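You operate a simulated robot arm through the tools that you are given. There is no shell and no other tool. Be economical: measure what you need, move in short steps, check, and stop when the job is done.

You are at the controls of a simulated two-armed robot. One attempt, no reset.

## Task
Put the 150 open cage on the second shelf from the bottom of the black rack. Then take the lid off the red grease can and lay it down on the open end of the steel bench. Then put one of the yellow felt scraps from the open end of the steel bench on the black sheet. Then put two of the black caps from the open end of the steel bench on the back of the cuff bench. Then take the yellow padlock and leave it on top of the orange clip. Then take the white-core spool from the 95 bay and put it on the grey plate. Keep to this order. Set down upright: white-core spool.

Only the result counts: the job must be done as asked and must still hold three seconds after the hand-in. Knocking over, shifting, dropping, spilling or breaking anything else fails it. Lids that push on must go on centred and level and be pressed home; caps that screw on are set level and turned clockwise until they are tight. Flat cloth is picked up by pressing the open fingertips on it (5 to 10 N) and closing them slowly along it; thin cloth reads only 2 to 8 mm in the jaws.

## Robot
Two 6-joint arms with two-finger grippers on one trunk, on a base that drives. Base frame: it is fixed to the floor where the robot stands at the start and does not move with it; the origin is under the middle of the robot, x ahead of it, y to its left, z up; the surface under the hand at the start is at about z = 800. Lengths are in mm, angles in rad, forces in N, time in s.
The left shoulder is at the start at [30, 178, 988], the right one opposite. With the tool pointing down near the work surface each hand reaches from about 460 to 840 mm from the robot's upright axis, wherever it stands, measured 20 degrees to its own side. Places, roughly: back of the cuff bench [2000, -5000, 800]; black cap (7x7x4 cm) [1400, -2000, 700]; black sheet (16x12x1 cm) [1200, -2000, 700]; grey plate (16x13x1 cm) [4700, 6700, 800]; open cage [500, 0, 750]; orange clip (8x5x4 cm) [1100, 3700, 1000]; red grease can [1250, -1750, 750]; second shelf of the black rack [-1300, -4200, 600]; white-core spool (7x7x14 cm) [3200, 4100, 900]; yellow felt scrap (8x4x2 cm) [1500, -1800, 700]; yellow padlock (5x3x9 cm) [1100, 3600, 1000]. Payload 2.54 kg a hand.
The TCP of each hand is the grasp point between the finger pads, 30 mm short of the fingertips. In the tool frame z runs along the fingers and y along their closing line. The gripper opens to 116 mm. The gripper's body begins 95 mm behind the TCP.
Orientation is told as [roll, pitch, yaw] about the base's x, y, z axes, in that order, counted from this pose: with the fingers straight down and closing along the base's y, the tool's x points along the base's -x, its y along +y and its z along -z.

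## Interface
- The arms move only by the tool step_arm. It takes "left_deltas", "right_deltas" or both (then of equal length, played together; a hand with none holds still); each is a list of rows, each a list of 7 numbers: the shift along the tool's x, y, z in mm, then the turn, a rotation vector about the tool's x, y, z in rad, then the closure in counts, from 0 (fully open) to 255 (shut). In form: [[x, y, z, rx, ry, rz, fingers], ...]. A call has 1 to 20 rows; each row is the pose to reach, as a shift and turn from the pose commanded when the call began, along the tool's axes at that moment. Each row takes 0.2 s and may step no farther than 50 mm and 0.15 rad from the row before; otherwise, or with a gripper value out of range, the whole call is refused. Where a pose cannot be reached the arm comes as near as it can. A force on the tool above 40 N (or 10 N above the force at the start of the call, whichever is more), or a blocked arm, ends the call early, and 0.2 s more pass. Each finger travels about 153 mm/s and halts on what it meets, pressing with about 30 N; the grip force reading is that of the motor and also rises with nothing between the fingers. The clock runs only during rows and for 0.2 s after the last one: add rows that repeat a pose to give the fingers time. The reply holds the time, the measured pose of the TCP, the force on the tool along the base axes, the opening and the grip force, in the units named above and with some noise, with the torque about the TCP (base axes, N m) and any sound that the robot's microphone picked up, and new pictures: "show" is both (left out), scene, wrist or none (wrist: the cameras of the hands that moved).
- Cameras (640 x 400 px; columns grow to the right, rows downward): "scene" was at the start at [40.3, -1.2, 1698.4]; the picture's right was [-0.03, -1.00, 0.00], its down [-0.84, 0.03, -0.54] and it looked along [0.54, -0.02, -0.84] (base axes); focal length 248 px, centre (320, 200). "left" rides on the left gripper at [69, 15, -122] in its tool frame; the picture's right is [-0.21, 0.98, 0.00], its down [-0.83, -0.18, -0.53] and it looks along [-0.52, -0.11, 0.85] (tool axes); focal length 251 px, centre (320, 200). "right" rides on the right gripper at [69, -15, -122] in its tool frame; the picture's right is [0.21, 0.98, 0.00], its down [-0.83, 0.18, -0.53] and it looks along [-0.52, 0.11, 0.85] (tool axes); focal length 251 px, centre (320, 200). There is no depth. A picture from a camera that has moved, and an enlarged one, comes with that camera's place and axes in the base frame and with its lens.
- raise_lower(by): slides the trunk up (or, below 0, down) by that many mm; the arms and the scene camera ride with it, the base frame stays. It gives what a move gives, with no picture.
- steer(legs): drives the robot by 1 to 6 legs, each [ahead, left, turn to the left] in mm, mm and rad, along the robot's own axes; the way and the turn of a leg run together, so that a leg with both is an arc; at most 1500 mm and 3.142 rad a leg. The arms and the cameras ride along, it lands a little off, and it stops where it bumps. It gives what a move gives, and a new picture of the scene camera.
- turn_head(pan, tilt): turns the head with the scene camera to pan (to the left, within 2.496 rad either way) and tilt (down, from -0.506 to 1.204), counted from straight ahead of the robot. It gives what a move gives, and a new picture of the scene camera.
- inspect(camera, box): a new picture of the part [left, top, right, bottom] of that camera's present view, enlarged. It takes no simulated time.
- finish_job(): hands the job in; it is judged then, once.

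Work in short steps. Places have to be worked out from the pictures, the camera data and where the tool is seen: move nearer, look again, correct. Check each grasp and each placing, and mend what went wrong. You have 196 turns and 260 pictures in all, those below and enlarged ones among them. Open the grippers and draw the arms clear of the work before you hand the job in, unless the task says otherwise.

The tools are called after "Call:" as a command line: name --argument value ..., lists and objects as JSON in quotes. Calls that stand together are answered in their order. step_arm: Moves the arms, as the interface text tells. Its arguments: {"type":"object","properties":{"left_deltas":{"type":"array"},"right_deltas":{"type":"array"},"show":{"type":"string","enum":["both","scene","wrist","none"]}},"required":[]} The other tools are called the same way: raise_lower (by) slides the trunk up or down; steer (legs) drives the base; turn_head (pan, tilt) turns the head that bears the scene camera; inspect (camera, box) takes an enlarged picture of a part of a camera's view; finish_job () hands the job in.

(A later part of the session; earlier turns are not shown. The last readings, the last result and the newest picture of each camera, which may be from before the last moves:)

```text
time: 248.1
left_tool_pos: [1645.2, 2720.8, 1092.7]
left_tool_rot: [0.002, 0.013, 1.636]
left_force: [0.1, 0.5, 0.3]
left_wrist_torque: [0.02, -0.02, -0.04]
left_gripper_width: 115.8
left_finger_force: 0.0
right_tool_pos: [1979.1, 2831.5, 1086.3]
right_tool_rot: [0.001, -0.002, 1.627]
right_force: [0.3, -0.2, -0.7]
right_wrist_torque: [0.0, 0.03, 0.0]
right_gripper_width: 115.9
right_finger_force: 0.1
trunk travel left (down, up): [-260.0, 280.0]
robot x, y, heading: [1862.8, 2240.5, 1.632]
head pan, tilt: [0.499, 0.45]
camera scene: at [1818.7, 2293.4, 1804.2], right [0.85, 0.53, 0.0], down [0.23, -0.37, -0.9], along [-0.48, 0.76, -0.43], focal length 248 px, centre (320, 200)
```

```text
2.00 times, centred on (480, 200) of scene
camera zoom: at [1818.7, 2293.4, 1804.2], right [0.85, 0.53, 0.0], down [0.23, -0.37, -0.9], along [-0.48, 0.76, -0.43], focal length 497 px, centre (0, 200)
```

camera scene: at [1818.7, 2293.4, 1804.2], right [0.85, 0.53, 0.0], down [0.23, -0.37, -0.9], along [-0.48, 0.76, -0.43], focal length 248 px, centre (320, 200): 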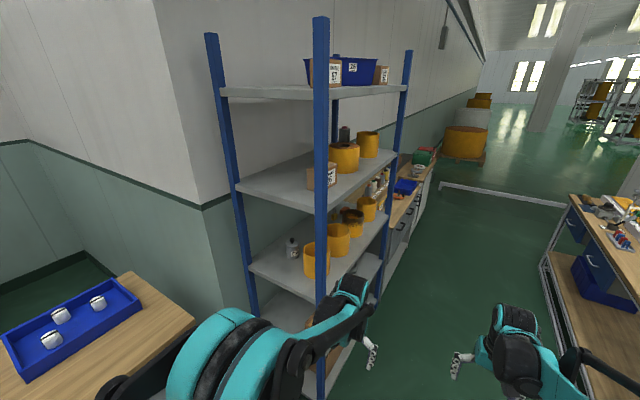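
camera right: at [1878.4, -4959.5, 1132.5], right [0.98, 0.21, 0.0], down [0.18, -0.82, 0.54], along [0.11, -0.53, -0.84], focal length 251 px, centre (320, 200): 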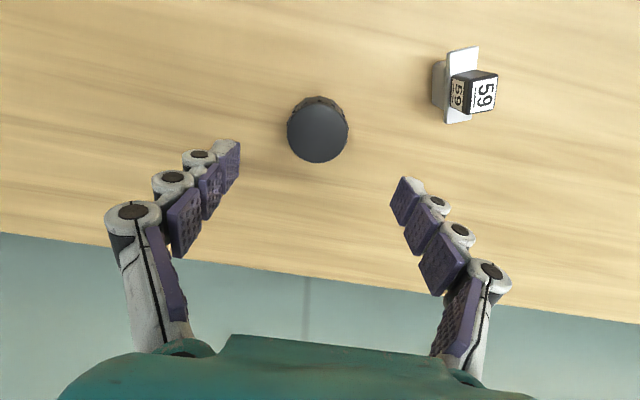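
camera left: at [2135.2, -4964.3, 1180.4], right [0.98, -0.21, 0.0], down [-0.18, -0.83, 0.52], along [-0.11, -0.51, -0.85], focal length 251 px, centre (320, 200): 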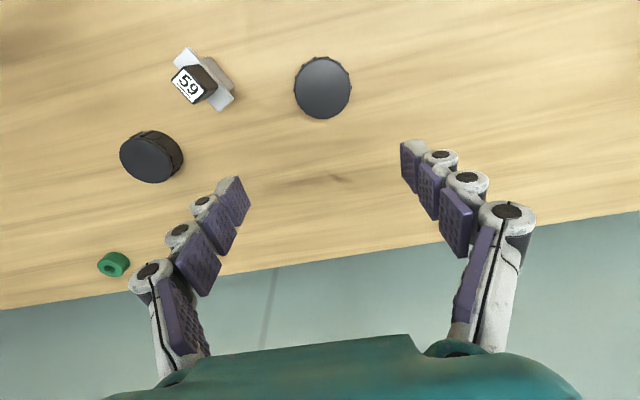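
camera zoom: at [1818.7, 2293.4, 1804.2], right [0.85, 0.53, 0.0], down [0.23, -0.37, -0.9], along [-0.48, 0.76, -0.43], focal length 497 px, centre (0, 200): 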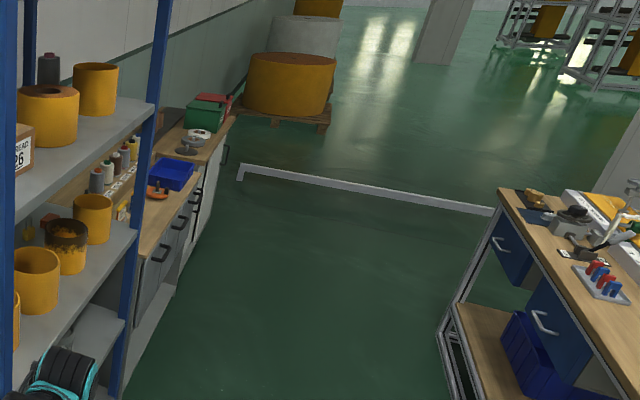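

Items on the rack hide the target. I'll drive 1350 mm north and look left.

Call:
steer --legs '[[0, -80, -0.06], [1350, 0, 0]]'

Call:
turn_head --pan 1.5 --tilt 0.55

```text
time: 255.5
left_tool_pos: [1789.1, 4098.1, 1093.7]
left_tool_rot: [0.003, 0.012, 1.547]
left_force: [-0.2, 0.4, 0.8]
left_wrist_torque: [-0.04, 0.02, 0.01]
left_gripper_width: 116.0
left_finger_force: 0.1
right_tool_pos: [2131.8, 4177.5, 1085.7]
right_tool_rot: [0.001, -0.004, 1.537]
right_force: [0.5, 0.2, -0.1]
right_wrist_torque: [0.0, -0.01, 0.02]
right_gripper_width: 116.2
right_finger_force: 0.1
trunk travel left (down, up): [-260.0, 280.0]
robot x, y, heading: [1966.5, 3604.6, 1.543]
head pan, tilt: [0.499, 0.45]
camera scene: at [1923.4, 3656.8, 1804.2], right [0.89, 0.45, 0.0], down [0.2, -0.39, -0.9], along [-0.41, 0.8, -0.44], focal length 248 px, centre (320, 200)
```

scene: 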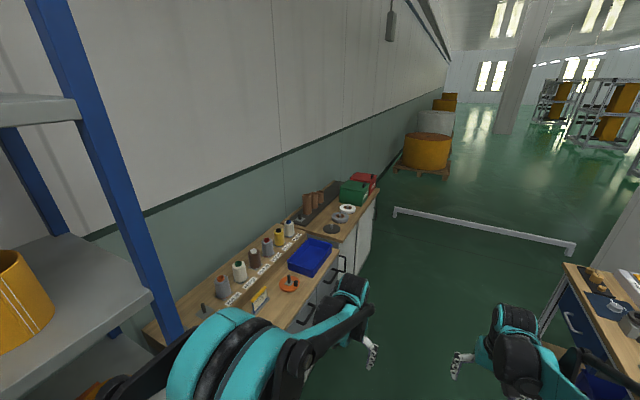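

```text
time: 256.8
left_tool_pos: [1789.4, 4097.1, 1094.5]
left_tool_rot: [0.002, 0.012, 1.545]
left_force: [-0.3, 0.0, 0.8]
left_wrist_torque: [-0.02, -0.02, 0.01]
left_gripper_width: 116.3
left_finger_force: 0.1
right_tool_pos: [2132.4, 4177.5, 1084.5]
right_tool_rot: [0.0, -0.004, 1.535]
right_force: [-0.6, -0.4, 0.5]
right_wrist_torque: [0.0, -0.02, -0.02]
right_gripper_width: 116.1
right_finger_force: 0.0
trunk travel left (down, up): [-260.0, 280.0]
robot x, y, heading: [1967.6, 3602.5, 1.533]
head pan, tilt: [1.499, 0.55]
camera scene: at [1875.5, 3583.7, 1795.1], right [0.1, 0.99, 0.0], down [0.52, -0.05, -0.85], along [-0.85, 0.09, -0.52], focal length 248 px, centre (320, 200)
```

scene: 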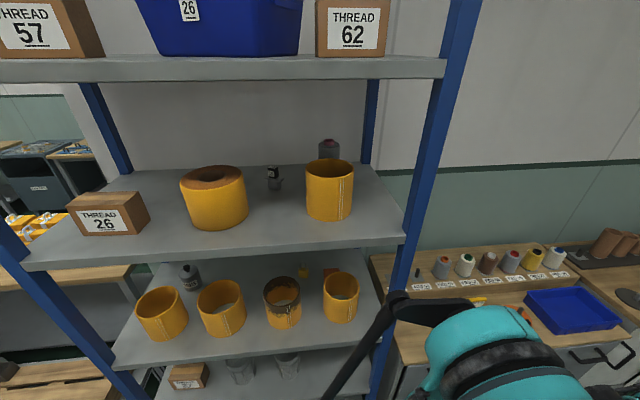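

On the lower visible shelf, behind the rolls, there's something yellow at (304,270). I'll zoom in.

Call:
inspect --camera "scene" --box '[150, 220, 390, 370]'

```text
2.67 times, centred on (270, 295) of scene
camera zoom: at [1875.5, 3583.7, 1795.1], right [0.1, 0.99, 0.0], down [0.52, -0.05, -0.85], along [-0.85, 0.09, -0.52], focal length 663 px, centre (453, -53)
```

zoom: 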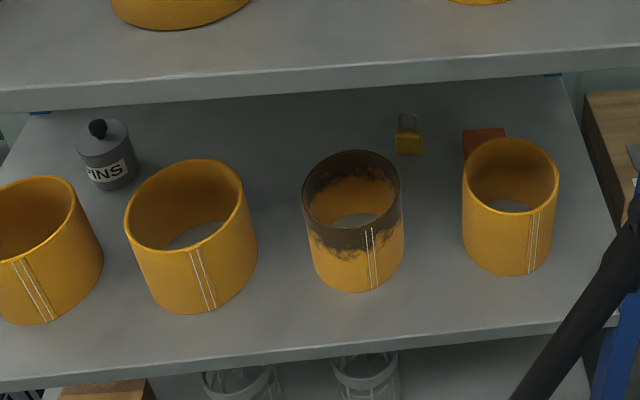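

The padlock stands on the shelf at about (1120,3594), with the orange clip behind the right roll at about (1120,3718). I'll move off to x≈2200 and turn to face the rack. Then I'll view it from a lower camera height to triangulate.

Call:
steer --legs '[[0, -230, 0], [0, 0, 1.609], [0, 130, 0]]'

Call:
raise_lower --by -200

Call:
turn_head --pan -0.1 --tilt 0.4

Call:
inspect --camera "scene" --box '[240, 140, 480, 290]'

```text
time: 263.4
left_tool_pos: [1709.4, 3264.3, 1093.3]
left_tool_rot: [0.002, 0.012, -3.125]
left_force: [-0.7, -0.1, 0.0]
left_wrist_torque: [0.02, 0.04, 0.0]
left_gripper_width: 115.8
left_finger_force: 0.1
right_tool_pos: [1616.6, 3602.8, 1086.4]
right_tool_rot: [-0.002, -0.004, -3.132]
right_force: [0.2, -0.7, 0.5]
right_wrist_torque: [0.08, 0.01, 0.0]
right_gripper_width: 115.8
right_finger_force: 0.2
trunk travel left (down, up): [-260.0, 280.0]
robot x, y, heading: [2201.2, 3463.7, -3.13]
head pan, tilt: [1.499, 0.55]
camera scene: at [2222.7, 3372.3, 1795.1], right [-1.0, 0.06, 0.0], down [0.03, 0.52, -0.85], along [-0.05, -0.85, -0.52], focal length 248 px, centre (320, 200)
```

scene: 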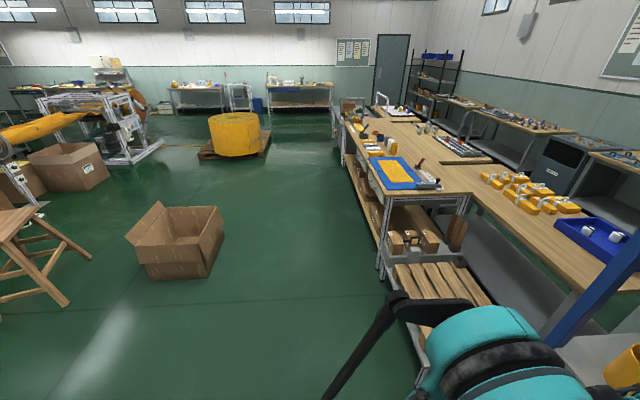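

```text
time: 265.5
left_tool_pos: [1710.8, 3265.8, 894.5]
left_tool_rot: [0.002, 0.013, -3.124]
left_force: [1.2, -0.7, -0.6]
left_wrist_torque: [-0.01, -0.02, -0.04]
left_gripper_width: 116.0
left_finger_force: 0.0
right_tool_pos: [1617.4, 3603.9, 886.0]
right_tool_rot: [0.001, -0.002, -3.134]
right_force: [0.4, -0.1, -0.1]
right_wrist_torque: [-0.01, 0.02, 0.0]
right_gripper_width: 115.8
right_finger_force: 0.0
trunk travel left (down, up): [-60.0, 480.0]
robot x, y, heading: [2196.5, 3462.1, -3.134]
head pan, tilt: [1.499, 0.55]
```

```text
time: 267.2
left_tool_pos: [1711.1, 3265.6, 893.1]
left_tool_rot: [0.003, 0.012, -3.124]
left_force: [0.1, 0.1, 0.3]
left_wrist_torque: [-0.01, 0.02, 0.01]
left_gripper_width: 116.1
left_finger_force: 0.1
right_tool_pos: [1616.5, 3604.5, 885.6]
right_tool_rot: [0.0, -0.003, -3.132]
right_force: [1.2, -0.3, 0.9]
right_wrist_torque: [0.01, 0.0, 0.02]
right_gripper_width: 116.1
right_finger_force: 0.0
trunk travel left (down, up): [-60.0, 480.0]
robot x, y, heading: [2196.9, 3460.7, -3.131]
head pan, tilt: [-0.099, 0.4]
camera scene: at [2135.8, 3471.5, 1608.8], right [0.09, 1.0, 0.0], down [0.39, -0.03, -0.92], along [-0.92, 0.08, -0.39], focal length 248 px, centre (320, 200)
```

scene: 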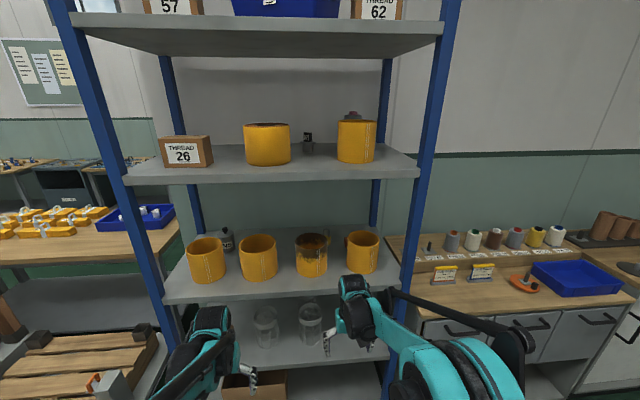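

```text
2.67 times, centred on (360, 215) of scene
camera zoom: at [2135.8, 3471.5, 1608.8], right [0.09, 1.0, 0.0], down [0.39, -0.03, -0.92], along [-0.92, 0.08, -0.39], focal length 663 px, centre (213, 160)
```

zoom: 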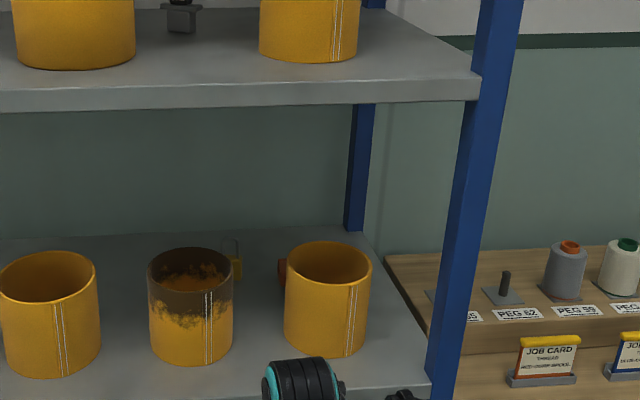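

Triangulation gives shelf z≈951, roll tops ≈1090, upper shelf ≈1374, padlock at (1126,3597) and clip at (1128,3718). I'll go in level above the rolls with the wrist camera on top, then tilt the fingers down. First I raise the trunk and flip the right hand's yaw, while the left hand draws back.

Call:
raise_lower --by 250

Call:
step_arm --right_deltas '[[0, 0, 0, 0, 0, 0.149, 60], [0, 0, 0, 0, 0, 0.298, 60], [0, 0, 0, 0, 0, 0.447, 60], [0, 0, 0, 0, 0, 0.596, 60], [0, 0, 0, 0, 0, 0.745, 60], [0, 0, 0, 0, 0, 0.894, 60], [0, 0, 0, 0, 0, 1.043, 60], [0, 0, 0, 0, 0, 1.192, 60], [0, 0, 0, 0, 0, 1.341, 60], [0, 0, 0, 0, 0, 1.49, 60], [0, 0, 0, 0, 0, 1.639, 60], [0, 0, 0, 0, 0, 1.788, 60], [0, 0, 0, 0, 0, 1.937, 60], [0, 0, 0, 0, 0, 2.086, 60], [0, 0, 0, 0, 0, 2.235, 60], [0, 0, 0, 0, 0, 2.384, 60], [0, 0, 0, 0, 0, 2.533, 60], [0, 0, 0, 0, 0, 2.682, 60], [0, 0, 0, 0, 0, 2.831, 60], [0, 0, 0, 0, 0, 2.98, 60]]' --show "none"

Call:
step_arm --right_deltas '[[0, 0, 0, 0, 0, 0.08, 60], [0, 0, 0, 0, 0, 0.153, 60], [0, 0, 0, 0, 0, 0.153, 60]]' --left_deltas '[[15, 0, 0, 0, 0, 0, 0], [30, 0, 0, 0, 0, 0, 0], [30, 0, 0, 0, 0, 0, 0]]' --show "none"

```text
time: 269.8
left_tool_pos: [1710.4, 3266.8, 1144.2]
left_tool_rot: [0.002, 0.011, -3.123]
left_force: [-0.3, -0.3, 0.6]
left_wrist_torque: [0.03, 0.02, 0.02]
left_gripper_width: 116.0
left_finger_force: 0.1
right_tool_pos: [1617.9, 3604.9, 1134.7]
right_tool_rot: [0.0, -0.005, -3.133]
right_force: [0.3, 0.1, -1.0]
right_wrist_torque: [-0.05, -0.01, 0.02]
right_gripper_width: 116.1
right_finger_force: 0.0
trunk travel left (down, up): [-310.0, 230.0]
robot x, y, heading: [2194.4, 3463.4, -3.129]
head pan, tilt: [-0.099, 0.4]
```

```text
time: 274.0
left_tool_pos: [1710.4, 3265.5, 1143.8]
left_tool_rot: [0.002, 0.013, -3.124]
left_force: [-0.1, -0.3, -0.6]
left_wrist_torque: [0.0, -0.02, 0.01]
left_gripper_width: 116.2
left_finger_force: 0.1
right_tool_pos: [1616.3, 3614.5, 1136.3]
right_tool_rot: [-0.004, 0.004, 0.173]
right_force: [0.0, 0.2, 0.0]
right_wrist_torque: [-0.03, 0.01, 0.01]
right_gripper_width: 88.9
right_finger_force: 0.1
right hand out of reach, approached as far as the arm can: row 20
trunk travel left (down, up): [-310.0, 230.0]
robot x, y, heading: [2198.1, 3463.3, -3.128]
head pan, tilt: [-0.099, 0.4]
```

```text
time: 274.8
left_tool_pos: [1741.7, 3265.6, 1142.7]
left_tool_rot: [0.002, 0.011, -3.126]
left_force: [0.0, -0.2, -0.1]
left_wrist_torque: [0.0, 0.02, 0.01]
left_gripper_width: 115.9
left_finger_force: 0.1
right_tool_pos: [1615.6, 3614.1, 1135.6]
right_tool_rot: [-0.001, 0.002, 0.179]
right_force: [-0.1, 0.2, -0.3]
right_wrist_torque: [0.01, -0.01, -0.01]
right_gripper_width: 88.9
right_finger_force: 0.0
right hand out of reach, approached as far as the arm can: row 1, 2, 3
trunk travel left (down, up): [-310.0, 230.0]
robot x, y, heading: [2196.8, 3461.2, -3.127]
head pan, tilt: [-0.099, 0.4]
```

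The wrist-yaw limit depends on the arm's sideways angle. I'll swing the hand 170 mm to its right, finish the yaw, and later shift the base left by the same amount.

Call:
step_arm --right_deltas '[[-7, 42, 0, 0, 0, 0, 60], [-15, 84, 0, 0, 0, 0, 60], [-22, 126, 0, 0, 0, 0, 60], [-30, 167, 0, 0, 0, 0, 60], [-30, 167, 0, 0, 0, 0.09, 60], [-30, 167, 0, 0, 0, 0.165, 60], [-30, 167, 0, 0, 0, 0.165, 60]]' --show "none"

```text
time: 276.4
left_tool_pos: [1740.6, 3266.4, 1145.1]
left_tool_rot: [0.001, 0.012, -3.124]
left_force: [-0.5, -0.7, -0.1]
left_wrist_torque: [-0.02, 0.0, -0.03]
left_gripper_width: 115.8
left_finger_force: 0.1
right_tool_pos: [1615.9, 3783.7, 1135.7]
right_tool_rot: [-0.002, 0.002, 0.011]
right_force: [0.3, -0.5, -1.1]
right_wrist_torque: [0.04, 0.0, 0.0]
right_gripper_width: 88.8
right_finger_force: 0.0
trunk travel left (down, up): [-310.0, 230.0]
robot x, y, heading: [2199.5, 3459.4, -3.127]
head pan, tilt: [-0.099, 0.4]
```

Yaw is done. Now I'll pitch the tool to level and extend.

Call:
step_arm --right_deltas '[[20, 0, -4, 0, 0.143, 0, 60], [40, 0, -8, 0, 0.286, 0, 60], [60, 0, -12, 0, 0.429, 0, 60], [80, 0, -16, 0, 0.571, 0, 60], [100, 0, -20, 0, 0.714, 0, 60], [120, 0, -24, 0, 0.857, 0, 60], [140, 0, -28, 0, 1.0, 0, 60], [160, 0, -32, 0, 1.143, 0, 60], [180, 0, -36, 0, 1.286, 0, 60], [200, 0, -40, 0, 1.428, 0, 60], [216, 0, -45, 0, 1.571, 0, 60], [216, 0, -45, 0, 1.571, 0, 60]]' --show "none"

Call:
steer --legs '[[0, 187, -0.014]]'

Call:
inspect --camera "right" --box '[0, 0, 640, 400]'

```text
time: 279.0
left_tool_pos: [1740.5, 3264.9, 1145.1]
left_tool_rot: [0.002, 0.01, -3.124]
left_force: [-0.1, 0.1, 1.0]
left_wrist_torque: [0.0, 0.0, -0.01]
left_gripper_width: 116.1
left_finger_force: 0.1
right_tool_pos: [1399.5, 3779.5, 1181.2]
right_tool_rot: [-2.687, 1.566, -2.68]
right_force: [-0.6, -0.1, 0.3]
right_wrist_torque: [0.03, -0.04, 0.0]
right_gripper_width: 88.7
right_finger_force: 0.0
trunk travel left (down, up): [-310.0, 230.0]
robot x, y, heading: [2198.0, 3462.4, -3.13]
head pan, tilt: [-0.099, 0.4]
```

```text
time: 280.5
left_tool_pos: [1738.4, 3089.6, 1143.8]
left_tool_rot: [0.001, 0.012, -3.137]
left_force: [-0.9, -0.2, -0.3]
left_wrist_torque: [0.03, -0.01, 0.02]
left_gripper_width: 116.0
left_finger_force: 0.0
right_tool_pos: [1404.0, 3608.4, 1182.0]
right_tool_rot: [-2.673, 1.567, -2.674]
right_force: [0.1, -0.4, 0.0]
right_wrist_torque: [0.01, -0.01, -0.05]
right_gripper_width: 88.5
right_finger_force: 0.1
trunk travel left (down, up): [-310.0, 230.0]
robot x, y, heading: [2194.7, 3279.3, 3.134]
head pan, tilt: [-0.099, 0.4]
camera scene: at [2136.7, 3288.2, 1858.8], right [0.1, 0.99, 0.0], down [0.39, -0.04, -0.92], along [-0.92, 0.09, -0.39], focal length 248 px, centre (320, 200)
```

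scene: 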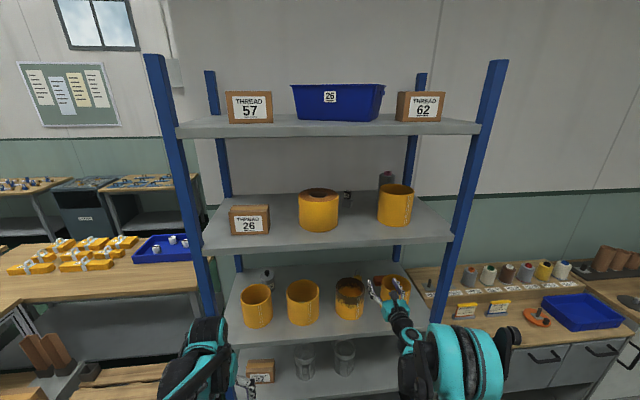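

```text
1.00 times, centred on (320, 200) of right (not enlarged: the box is as wide or as high as the picture)
camera zoom: at [1526.8, 3593.6, 1249.6], right [0.0, 0.98, 0.21], down [0.53, 0.18, -0.83], along [-0.85, 0.12, -0.52], focal length 251 px, centre (320, 200)
```

zoom: 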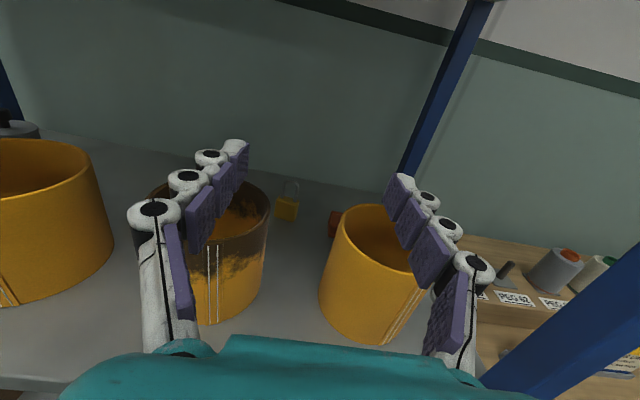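

The view over the rolls is clear: padlock at (1137,3598), with the hand 10 mm off in y. I'll correct that and drive in 245 mm, level above the rolls.

Call:
step_arm --right_deltas '[[0, -10, 0, 0, 0, 0, 60], [0, -10, 0, 0, 0, 0, 60]]' --show "none"

Call:
steer --legs '[[245, 0, 0.004]]'

Call:
inspect --camera "right" --box '[0, 0, 640, 400]'

```text
time: 281.1
left_tool_pos: [1738.7, 3090.0, 1143.9]
left_tool_rot: [0.002, 0.011, -3.137]
left_force: [0.5, 0.1, -0.5]
left_wrist_torque: [-0.02, 0.02, 0.0]
left_gripper_width: 115.8
left_finger_force: 0.1
right_tool_pos: [1404.7, 3598.4, 1181.9]
right_tool_rot: [-2.558, 1.567, -2.557]
right_force: [-1.1, -0.3, -0.6]
right_wrist_torque: [-0.03, 0.02, -0.02]
right_gripper_width: 88.7
right_finger_force: 0.1
trunk travel left (down, up): [-310.0, 230.0]
robot x, y, heading: [2195.9, 3277.8, 3.141]
head pan, tilt: [-0.099, 0.4]
```

```text
time: 282.9
left_tool_pos: [1492.5, 3087.0, 1143.6]
left_tool_rot: [0.002, 0.011, -3.134]
left_force: [-0.1, 0.5, -0.6]
left_wrist_torque: [0.0, -0.05, 0.01]
left_gripper_width: 116.0
left_finger_force: 0.1
right_tool_pos: [1155.3, 3595.9, 1180.3]
right_tool_rot: [-2.434, 1.567, -2.432]
right_force: [-0.1, -0.6, -0.8]
right_wrist_torque: [0.02, 0.03, 0.01]
right_gripper_width: 88.7
right_finger_force: 0.1
trunk travel left (down, up): [-310.0, 230.0]
robot x, y, heading: [1950.0, 3279.2, -3.14]
head pan, tilt: [-0.099, 0.4]
camera scene: at [1889.4, 3289.4, 1858.8], right [0.1, 1.0, 0.0], down [0.39, -0.04, -0.92], along [-0.92, 0.09, -0.39], focal length 248 px, centre (320, 200)
```

scene: 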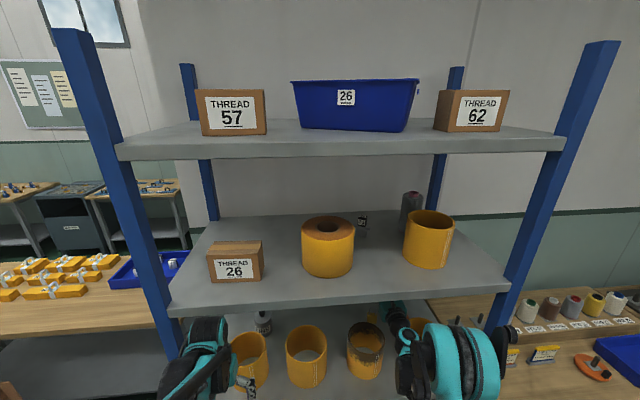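

```text
1.00 times, centred on (320, 200) of right (not enlarged: the box is as wide or as high as the picture)
camera zoom: at [1278.6, 3582.0, 1249.0], right [0.0, 0.98, 0.21], down [0.53, 0.18, -0.83], along [-0.85, 0.11, -0.52], focal length 251 px, centre (320, 200)
```

zoom: 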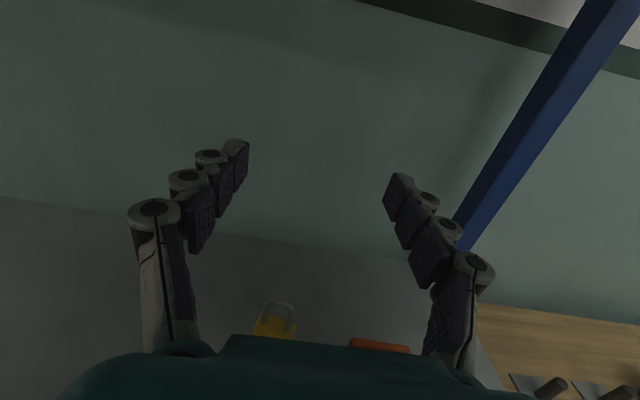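

We are in above the rolls and the padlock top is visible. I'll tilt the fingers down part way and look.

Call:
step_arm --right_deltas '[[-20, 0, 3, 0, -0.12, 0, 60], [-42, 0, 6, 0, -0.24, 0, 60], [-66, 0, 9, 0, -0.36, 0, 60], [-90, 0, 12, 0, -0.48, 0, 60], [-112, 0, 14, 0, -0.61, 0, 60], [-112, 0, 14, 0, -0.61, 0, 60]]' --show "both"

```text
time: 284.3
left_tool_pos: [1494.2, 3087.2, 1143.7]
left_tool_rot: [0.001, 0.011, -3.134]
left_force: [-0.2, 0.1, 0.1]
left_wrist_torque: [0.01, -0.01, -0.01]
left_gripper_width: 116.0
left_finger_force: 0.1
right_tool_pos: [1141.8, 3595.8, 1068.9]
right_tool_rot: [-0.003, 0.963, -0.003]
right_force: [0.1, 1.1, 0.8]
right_wrist_torque: [0.0, 0.0, -0.02]
right_gripper_width: 88.6
right_finger_force: 0.0
trunk travel left (down, up): [-310.0, 230.0]
robot x, y, heading: [1951.6, 3278.9, -3.137]
head pan, tilt: [-0.099, 0.4]
camera scene: at [1890.9, 3289.6, 1858.9], right [0.1, 1.0, 0.0], down [0.39, -0.04, -0.92], along [-0.92, 0.09, -0.39], focal length 248 px, centre (320, 200)
camera right: at [1203.2, 3581.8, 1194.6], right [-0.12, 0.98, 0.17], down [0.91, 0.18, -0.37], along [-0.4, 0.11, -0.91], focal length 251 px, centre (320, 200)
```

scene: 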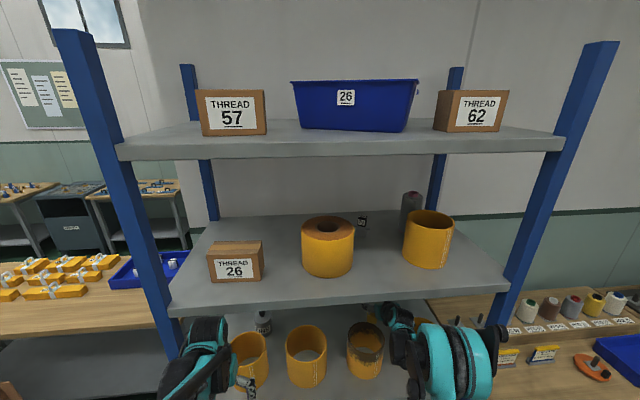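
right: 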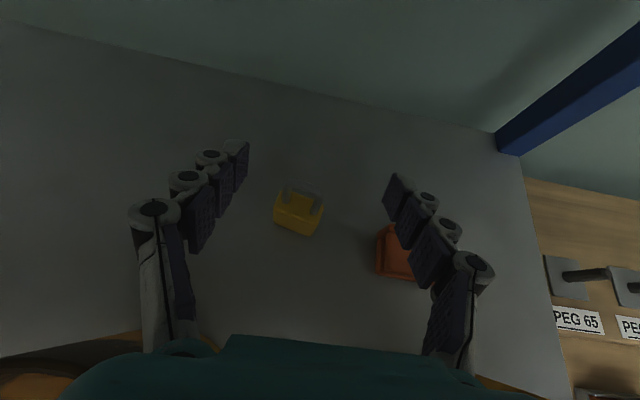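

The padlock is at (1129,3589), between the fingers. I'll continue down to a 35° tilt with the TCP at about (1136,3589,992).

Call:
step_arm --right_deltas '[[-12, -3, 10, 0, -0.09, 0, 60], [-24, -7, 20, 0, -0.18, 0, 60], [-36, -7, 30, 0, -0.27, 0, 60], [-48, -7, 40, 0, -0.35, 0, 60], [-60, -7, 49, 0, -0.35, 0, 60], [-60, -7, 49, 0, -0.35, 0, 60]]' --show "wrist"

```text
time: 285.7
left_tool_pos: [1492.7, 3088.5, 1144.7]
left_tool_rot: [0.002, 0.013, -3.134]
left_force: [0.2, 0.6, 0.5]
left_wrist_torque: [-0.01, -0.01, -0.02]
left_gripper_width: 116.3
left_finger_force: 0.2
right_tool_pos: [1135.4, 3588.2, 990.4]
right_tool_rot: [-0.004, 0.614, 0.0]
right_force: [-0.5, 0.4, -0.1]
right_wrist_torque: [-0.01, -0.01, -0.03]
right_gripper_width: 88.7
right_finger_force: 0.1
trunk travel left (down, up): [-310.0, 230.0]
robot x, y, heading: [1952.9, 3276.1, -3.144]
head pan, tilt: [-0.099, 0.4]
camera right: at [1150.0, 3574.5, 1129.7], right [-0.18, 0.98, 0.12], down [0.98, 0.18, -0.04], along [-0.06, 0.11, -0.99], focal length 251 px, centre (320, 200)
```

right: 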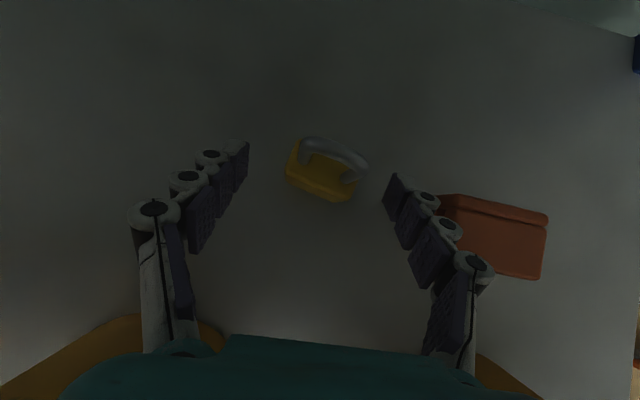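

The padlock is between the pads. Close and lift slightly.

Call:
step_arm --right_deltas '[[0, 0, 0, 0, 0, 0, 100], [0, 0, 0, 0, 0, 0, 140], [0, 0, 0, 0, 0, 0, 170], [0, 0, 0, 0, 0, 0, 185], [0, 0, 0, 0, 0, 0, 185]]' --show "wrist"

```text
time: 286.9
left_tool_pos: [1491.8, 3086.8, 1143.5]
left_tool_rot: [0.0, 0.011, -3.136]
left_force: [0.8, 0.2, 0.0]
left_wrist_torque: [0.0, -0.01, -0.02]
left_gripper_width: 116.1
left_finger_force: 0.1
right_tool_pos: [1135.4, 3589.7, 991.2]
right_tool_rot: [-0.004, 0.614, -0.001]
right_force: [0.2, -0.1, 1.4]
right_wrist_torque: [0.0, 0.04, -0.03]
right_gripper_width: 44.3
right_finger_force: 30.1
trunk travel left (down, up): [-310.0, 230.0]
robot x, y, heading: [1953.7, 3282.3, -3.138]
head pan, tilt: [-0.099, 0.4]
camera right: at [1150.0, 3574.7, 1130.0], right [-0.18, 0.98, 0.12], down [0.98, 0.18, -0.04], along [-0.06, 0.11, -0.99], focal length 251 px, centre (320, 200)
```

right: 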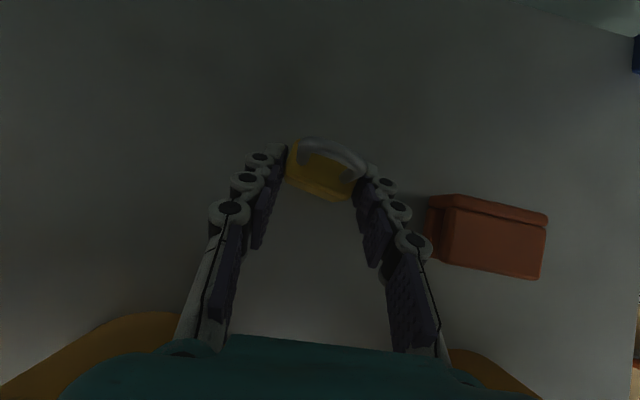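

It is gripped at 44 mm. I'll zoom in on the orange clip to see its top.

Call:
inspect --camera "right" --box '[280, 120, 600, 320]'

```text
2.00 times, centred on (440, 220) of right
camera zoom: at [1150.0, 3574.7, 1130.0], right [-0.18, 0.98, 0.12], down [0.98, 0.18, -0.04], along [-0.06, 0.11, -0.99], focal length 503 px, centre (80, 160)
```

zoom: 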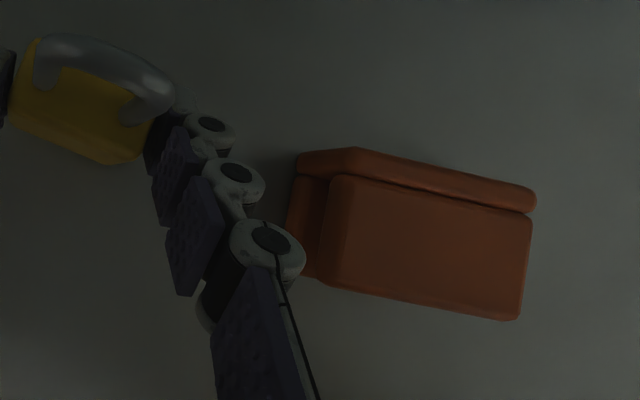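

The clip's top face is centred near (1147,3709) at z≈980 and lies along y. I'll lift the padlock 50 mm and carry it over there.

Call:
step_arm --right_deltas '[[14, 0, -20, 0, 0, 0, 190], [29, 0, -41, 0, 0, 0, 190], [29, 0, -41, 0, 0, 0, 190], [24, 40, -45, 0, 0, 0, 190], [18, 80, -49, 0, 0, 0, 190], [13, 121, -52, 0, 0, 0, 190], [13, 121, -52, 0, 0, 0, 190]]' --show "wrist"

```text
time: 288.5
left_tool_pos: [1491.9, 3087.5, 1143.9]
left_tool_rot: [0.002, 0.014, -3.136]
left_force: [0.0, -0.8, -0.5]
left_wrist_torque: [0.0, 0.0, 0.04]
left_gripper_width: 115.8
left_finger_force: 0.1
right_tool_pos: [1154.4, 3710.9, 1041.0]
right_tool_rot: [-0.004, 0.614, 0.0]
right_force: [0.0, -0.5, -0.7]
right_wrist_torque: [0.04, -0.03, -0.05]
right_gripper_width: 44.1
right_finger_force: 29.8
trunk travel left (down, up): [-310.0, 230.0]
robot x, y, heading: [1951.3, 3280.6, -3.14]
head pan, tilt: [-0.099, 0.4]
camera right: at [1167.8, 3695.9, 1179.9], right [-0.18, 0.98, 0.12], down [0.98, 0.18, -0.04], along [-0.06, 0.11, -0.99], focal length 251 px, centre (320, 200)
```

right: 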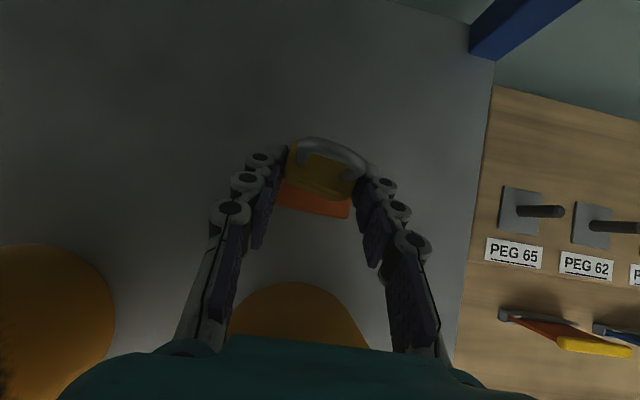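

The clip is right underneath. I'll nudge 4 mm in y and lower 15 mm.

Call:
step_arm --right_deltas '[[-1, 4, -1, 0, 0, 0, 190], [-5, 4, 5, 0, 0, 0, 190], [-8, 4, 9, 0, 0, 0, 190], [-10, 4, 11, 0, 0, 0, 190], [-10, 4, 11, 0, 0, 0, 190]]' --show "none"

Call:
step_arm --right_deltas '[[-1.2, 0, 1.6, 0, 0, 0, 190], [-2.3, 0, 3.3, 0, 0, 0, 190], [-2.3, 0, 3.3, 0, 0, 0, 190]]' --show "none"

Call:
inspect --camera "right" --box '[220, 110, 420, 235]'

```text
time: 289.7
left_tool_pos: [1493.3, 3088.5, 1144.0]
left_tool_rot: [0.002, 0.013, -3.135]
left_force: [0.6, 0.2, 0.8]
left_wrist_torque: [-0.01, 0.02, 0.01]
left_gripper_width: 116.0
left_finger_force: 0.1
right_tool_pos: [1156.6, 3713.9, 1025.7]
right_tool_rot: [-0.003, 0.614, -0.001]
right_force: [-0.2, -0.7, -0.8]
right_wrist_torque: [-0.01, -0.04, 0.01]
right_gripper_width: 44.0
right_finger_force: 30.6
trunk travel left (down, up): [-310.0, 230.0]
robot x, y, heading: [1949.3, 3276.0, -3.142]
head pan, tilt: [-0.099, 0.4]
```

```text
time: 290.5
left_tool_pos: [1494.1, 3087.6, 1144.3]
left_tool_rot: [0.0, 0.009, -3.136]
left_force: [-0.3, -0.3, -0.4]
left_wrist_torque: [-0.02, 0.02, -0.01]
left_gripper_width: 115.8
left_finger_force: 0.0
right_tool_pos: [1157.7, 3713.8, 1025.2]
right_tool_rot: [-0.003, 0.617, 0.001]
right_force: [-3.4, 2.8, 16.1]
right_wrist_torque: [-0.16, 0.51, -0.12]
right_gripper_width: 43.8
right_finger_force: 30.0
trunk travel left (down, up): [-310.0, 230.0]
robot x, y, heading: [1951.0, 3279.3, -3.14]
head pan, tilt: [-0.099, 0.4]
```

```text
3.20 times, centred on (320, 172) of right
camera zoom: at [1172.2, 3699.3, 1163.9], right [-0.18, 0.98, 0.12], down [0.98, 0.18, -0.04], along [-0.06, 0.11, -0.99], focal length 805 px, centre (320, 288)
```

zoom: 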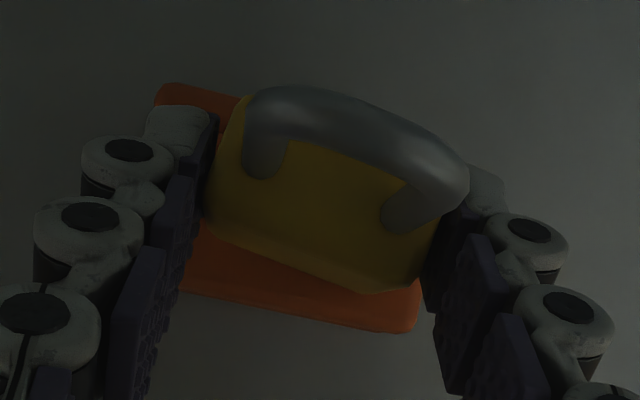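

Contact at padlock bottom z≈985. The padlock centre is (1151,3712) against a clip centre of (1147,3709), so I'll lift 3 mm, shift 4 mm back and set it down again.

Call:
step_arm --right_deltas '[[2, 0, -3, 0, 0, 0, 190], [5.5, -2, -0.5, 0, 0, 0, 190], [5.5, -2, -0.5, 0, 0, 0, 190], [4.5, -2, 1, 0, 0, 0, 190], [3.8, -2, 2, 0, 0, 0, 190], [3.8, -2, 2, 0, 0, 0, 190]]' --show "none"

```text
time: 291.9
left_tool_pos: [1493.1, 3087.5, 1145.0]
left_tool_rot: [0.003, 0.012, -3.136]
left_force: [-0.3, 0.8, 0.2]
left_wrist_torque: [-0.01, 0.01, 0.0]
left_gripper_width: 115.9
left_finger_force: 0.0
right_tool_pos: [1153.6, 3712.0, 1024.9]
right_tool_rot: [-0.003, 0.616, -0.001]
right_force: [-1.5, 2.1, 9.3]
right_wrist_torque: [-0.16, 0.23, -0.1]
right_gripper_width: 43.8
right_finger_force: 30.1
trunk travel left (down, up): [-310.0, 230.0]
robot x, y, heading: [1955.9, 3279.4, -3.142]
head pan, tilt: [-0.099, 0.4]
```

It is seated with light contact. I'll open slowly in place.

Call:
step_arm --right_deltas '[[0, 0, 0, 0, 0, 0, 157], [0, 0, 0, 0, 0, 0, 152], [0, 0, 0, 0, 0, 0, 146], [0, 0, 0, 0, 0, 0, 136], [0, 0, 0, 0, 0, 0, 120], [0, 0, 0, 0, 0, 0, 100], [0, 0, 0, 0, 0, 0, 85], [0, 0, 0, 0, 0, 0, 85]]' --show "wrist"

```text
time: 293.7
left_tool_pos: [1492.4, 3087.8, 1144.2]
left_tool_rot: [0.003, 0.012, -3.134]
left_force: [0.1, -0.2, 0.1]
left_wrist_torque: [-0.02, -0.04, -0.02]
left_gripper_width: 116.0
left_finger_force: 0.0
right_tool_pos: [1152.8, 3711.9, 1022.7]
right_tool_rot: [-0.003, 0.615, 0.002]
right_force: [0.0, 0.9, 0.2]
right_wrist_torque: [0.03, -0.02, 0.02]
right_gripper_width: 77.2
right_finger_force: 0.0
trunk travel left (down, up): [-310.0, 230.0]
robot x, y, heading: [1952.7, 3279.0, -3.143]
head pan, tilt: [-0.099, 0.4]
camera right: at [1166.8, 3697.3, 1162.9], right [-0.18, 0.98, 0.12], down [0.98, 0.18, -0.04], along [-0.06, 0.11, -0.99], focal length 251 px, centre (320, 200)
```

right: 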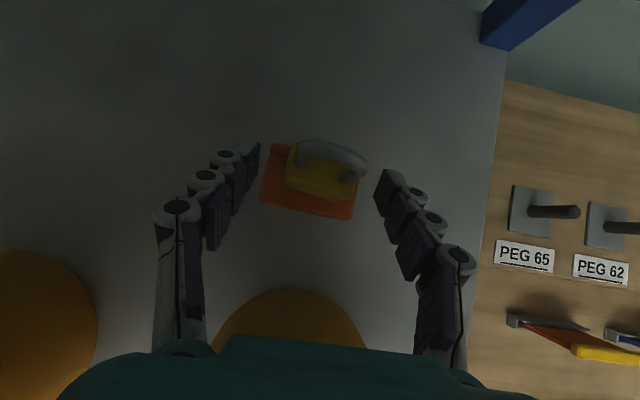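

The padlock stands alone on the clip, so task 5 is set. I'll retrace the approach: lift while pitching back to level, then drive out.

Call:
step_arm --right_deltas '[[11, 0, -17, 0, 0.05, 0, 80], [22, 0, -33, 0, 0.17, 0, 80], [33, 0, -49, 0, 0.3, 0, 80], [44, 0, -65, 0, 0.43, 0, 80], [55, 0, -82, 0, 0.56, 0, 80], [66, 0, -98, 0, 0.69, 0, 80], [78, 0, -114, 0, 0.82, 0, 80], [89, 0, -131, 0, 0.957, 0, 80], [89, 0, -131, 0, 0.957, 0, 80]]' --show "wrist"

```text
time: 295.7
left_tool_pos: [1490.9, 3087.9, 1143.8]
left_tool_rot: [0.003, 0.012, -3.135]
left_force: [0.1, 0.5, 0.2]
left_wrist_torque: [0.0, 0.0, -0.03]
left_gripper_width: 116.1
left_finger_force: 0.0
right_tool_pos: [1155.4, 3711.3, 1181.6]
right_tool_rot: [-2.193, 1.567, -2.193]
right_force: [0.2, 0.2, 0.7]
right_wrist_torque: [-0.03, 0.02, -0.01]
right_gripper_width: 79.6
right_finger_force: 0.0
trunk travel left (down, up): [-310.0, 230.0]
robot x, y, heading: [1954.0, 3280.2, -3.134]
head pan, tilt: [-0.099, 0.4]
camera right: at [1278.3, 3696.9, 1249.6], right [0.0, 0.98, 0.21], down [0.53, 0.18, -0.83], along [-0.85, 0.11, -0.52], focal length 251 px, centre (320, 200)
```

right: 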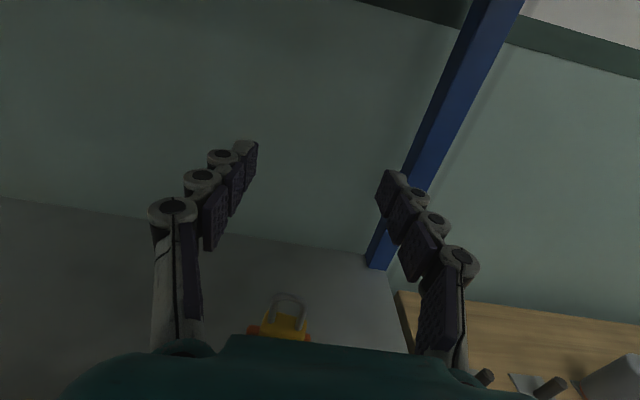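

Now I'll drive straight back out and check the padlock from outside.

Call:
steer --legs '[[-260, 0, 0]]'

Call:
inspect --camera "right" --box '[160, 120, 480, 320]'

```text
time: 297.6
left_tool_pos: [1755.4, 3089.2, 1144.1]
left_tool_rot: [0.003, 0.012, -3.137]
left_force: [1.0, -0.3, 0.4]
left_wrist_torque: [-0.01, 0.05, 0.01]
left_gripper_width: 116.1
left_finger_force: 0.0
right_tool_pos: [1420.4, 3712.6, 1182.4]
right_tool_rot: [-2.019, 1.566, -2.021]
right_force: [0.3, -0.2, 0.1]
right_wrist_torque: [-0.01, 0.02, -0.05]
right_gripper_width: 79.6
right_finger_force: 0.0
trunk travel left (down, up): [-310.0, 230.0]
robot x, y, heading: [2216.2, 3277.5, 3.14]
head pan, tilt: [-0.099, 0.4]
camera scene: at [2153.2, 3289.8, 1858.9], right [0.1, 0.99, 0.0], down [0.39, -0.04, -0.92], along [-0.92, 0.09, -0.39], focal length 248 px, centre (320, 200)
```

scene: 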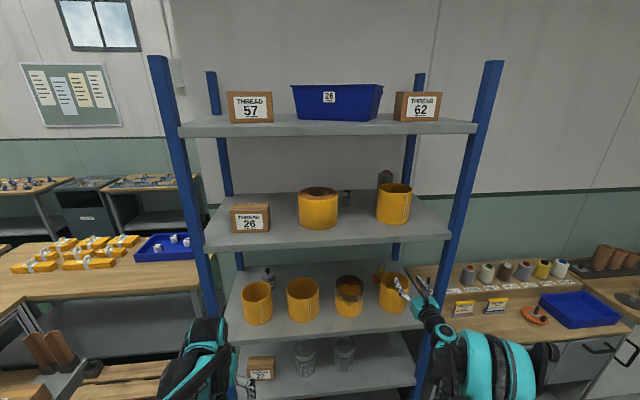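

```text
2.00 times, centred on (320, 220) of right
camera zoom: at [1541.8, 3699.0, 1249.9], right [0.0, 0.98, 0.21], down [0.53, 0.18, -0.83], along [-0.85, 0.11, -0.52], focal length 503 px, centre (320, 160)
```

zoom: 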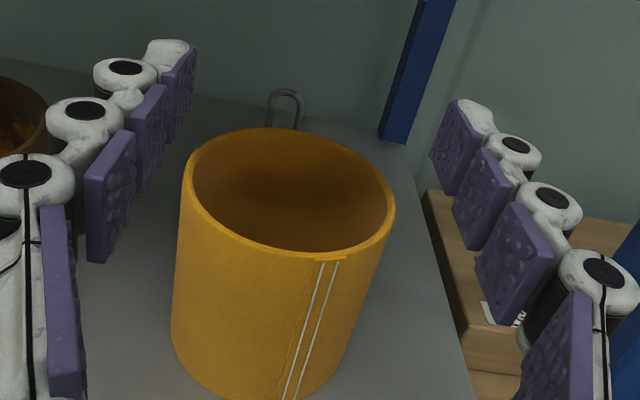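

The padlock's shackle stands upright above the roll, so task 5 is done. Next is the spool: I'll look over to about (3200,4100).

Call:
turn_head --pan -2.42 --tilt 0.5

```text
time: 299.7
left_tool_pos: [1754.0, 3089.5, 1144.4]
left_tool_rot: [0.003, 0.012, -3.136]
left_force: [-0.7, -0.4, 0.6]
left_wrist_torque: [0.01, 0.01, 0.02]
left_gripper_width: 116.0
left_finger_force: 0.1
right_tool_pos: [1419.2, 3713.4, 1180.0]
right_tool_rot: [-1.819, 1.567, -1.818]
right_force: [-0.7, 1.3, 0.4]
right_wrist_torque: [0.02, 0.02, 0.03]
right_gripper_width: 79.6
right_finger_force: 0.0
trunk travel left (down, up): [-310.0, 230.0]
robot x, y, heading: [2213.1, 3277.9, 3.139]
head pan, tilt: [-2.421, 0.499]
camera scene: at [2312.7, 3340.4, 1849.7], right [0.66, -0.75, 0.0], down [-0.36, -0.32, -0.88], along [0.66, 0.58, -0.48], focal length 248 px, centre (320, 200)
```

scene: 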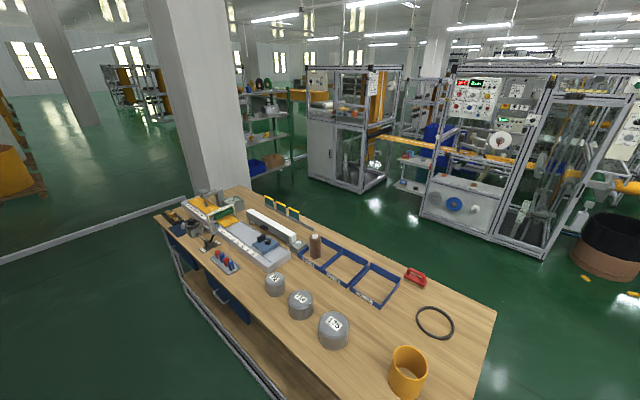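

I'll zoom in on the blue bays and the spool standing there.

Call:
inspect --camera "scene" --box '[250, 200, 410, 310]'

```text
3.64 times, centred on (330, 255) of scene
camera zoom: at [2312.7, 3340.4, 1849.7], right [0.66, -0.75, 0.0], down [-0.36, -0.32, -0.88], along [0.66, 0.58, -0.48], focal length 904 px, centre (284, 0)
```

zoom: 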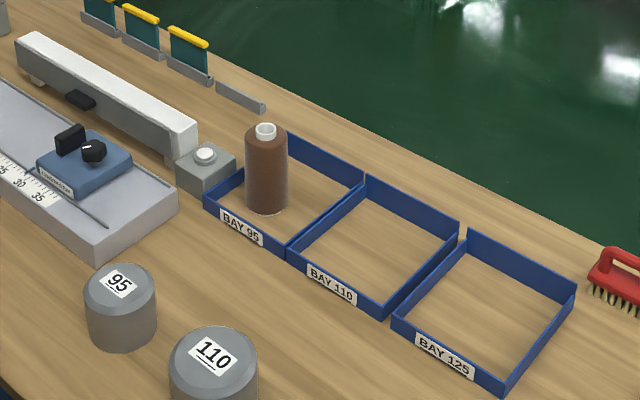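

The spool stands in BAY 95 at about (3150,4108), near the bench's right edge at x≈3400, so I'll take it from that side with the left hand. First I pull the right arm back to tool-down, then drive round the bench's south end.

Call:
step_arm --right_deltas '[[0, 0, -40, 0, 0, 0, 80], [0, 0, -80, 0, -0.1, 0, 60], [-5, 0, -110, 0, -0.24, 0, 30], [-8, 0, -130, 0, -0.38, 0, 0], [-11, 0, -145, 0, -0.52, 0, 0], [-14, 0, -155, 0, -0.66, 0, 0], [-17, 0, -165, 0, -0.8, 0, 0], [-20, 0, -175, 0, -0.94, 0, 0], [-23, 0, -185, 0, -1.08, 0, 0], [-26, 0, -195, 0, -1.22, 0, 0], [-28, 0, -205, 0, -1.36, 0, 0], [-30, 0, -215, 0, -1.5, 0, 0], [-30, 0, -220, 0, -1.571, 0, 0]]' --show "none"

Call:
steer --legs '[[0, 560, 0], [-1480, 0, 0]]'

```text
time: 302.5
left_tool_pos: [1754.4, 3089.2, 1144.0]
left_tool_rot: [0.002, 0.013, -3.136]
left_force: [0.1, 0.2, 0.4]
left_wrist_torque: [-0.01, 0.02, 0.01]
left_gripper_width: 116.1
left_finger_force: 0.0
right_tool_pos: [1638.3, 3711.8, 1151.7]
right_tool_rot: [-0.004, -0.002, -0.001]
right_force: [0.6, -0.1, 0.1]
right_wrist_torque: [-0.04, 0.01, 0.01]
right_gripper_width: 116.0
right_finger_force: 0.1
trunk travel left (down, up): [-310.0, 230.0]
robot x, y, heading: [2216.4, 3280.5, 3.145]
head pan, tilt: [-2.421, 0.499]
```

```text
time: 312.7
left_tool_pos: [3251.1, 2542.2, 1144.2]
left_tool_rot: [0.001, 0.011, -3.112]
left_force: [0.8, 0.2, -0.4]
left_wrist_torque: [0.04, 0.01, 0.03]
left_gripper_width: 116.0
left_finger_force: 0.0
right_tool_pos: [3118.8, 3160.4, 1151.1]
right_tool_rot: [-0.004, 0.0, 0.026]
right_force: [0.7, -0.5, -0.1]
right_wrist_torque: [-0.01, 0.02, -0.03]
right_gripper_width: 116.1
right_finger_force: 0.0
trunk travel left (down, up): [-310.0, 230.0]
robot x, y, heading: [3704.5, 2740.1, -3.118]
head pan, tilt: [-2.421, 0.499]
camera scene: at [3802.2, 2805.8, 1849.7], right [0.68, -0.74, 0.0], down [-0.35, -0.32, -0.88], along [0.65, 0.59, -0.48], focal length 248 px, centre (320, 200)
```

scene: 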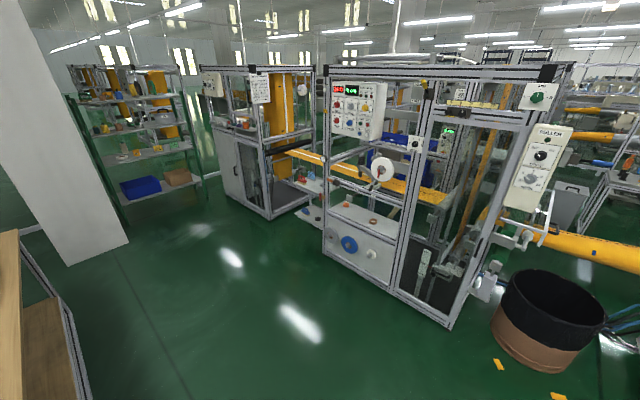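

Now I'll strafe north alongside the bench to y≈4240 and look forward and down.

Call:
steer --legs '[[0, -1500, -0.024]]'

Call:
turn_head --pan 0.1 --tilt 0.85

```text
time: 320.3
left_tool_pos: [3230.7, 4031.4, 1144.9]
left_tool_rot: [0.001, 0.012, -3.116]
left_force: [-0.4, -0.8, 0.0]
left_wrist_torque: [0.05, -0.01, 0.0]
left_gripper_width: 115.8
left_finger_force: 0.1
right_tool_pos: [3102.4, 4652.4, 1151.9]
right_tool_rot: [-0.001, 0.002, 0.022]
right_force: [-0.9, -0.6, 0.6]
right_wrist_torque: [0.03, -0.03, 0.0]
right_gripper_width: 115.9
right_finger_force: 0.3
trunk travel left (down, up): [-310.0, 230.0]
robot x, y, heading: [3689.0, 4234.7, -3.122]
head pan, tilt: [-2.421, 0.499]
stopped in leg 1: the robot was blocked; the commanded pose is now the measured one
camera scene: at [3785.0, 4293.3, 1849.7], right [0.67, -0.74, 0.0], down [-0.35, -0.32, -0.88], along [0.65, 0.59, -0.48], focal length 248 px, centre (320, 200)
```

scene: 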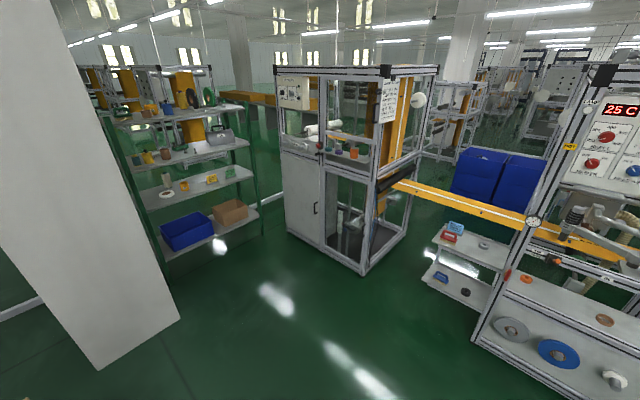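

```text
time: 322.6
left_tool_pos: [3230.6, 4031.9, 1143.8]
left_tool_rot: [0.0, 0.012, -3.117]
left_force: [-0.5, -0.3, -0.1]
left_wrist_torque: [0.0, 0.03, -0.02]
left_gripper_width: 116.0
left_finger_force: 0.2
right_tool_pos: [3103.3, 4652.0, 1150.8]
right_tool_rot: [-0.001, 0.001, 0.02]
right_force: [0.7, 0.0, 0.2]
right_wrist_torque: [0.04, -0.02, -0.01]
right_gripper_width: 116.0
right_finger_force: 0.1
trunk travel left (down, up): [-310.0, 230.0]
robot x, y, heading: [3685.4, 4232.0, -3.129]
head pan, tilt: [0.099, 0.85]
camera scene: at [3639.5, 4224.0, 1819.7], right [-0.12, 0.99, 0.0], down [0.75, 0.09, -0.66], along [-0.66, -0.08, -0.75], focal length 248 px, centre (320, 200)
```

scene: 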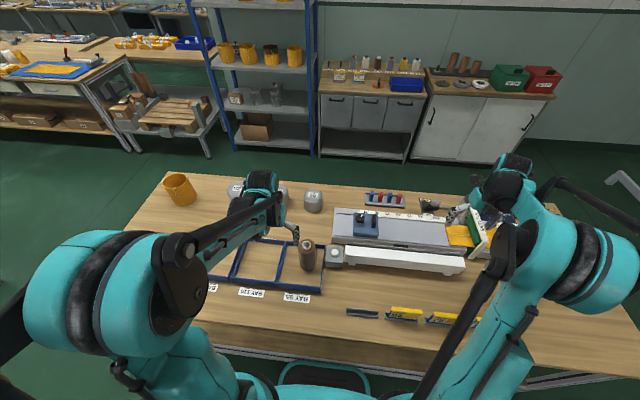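

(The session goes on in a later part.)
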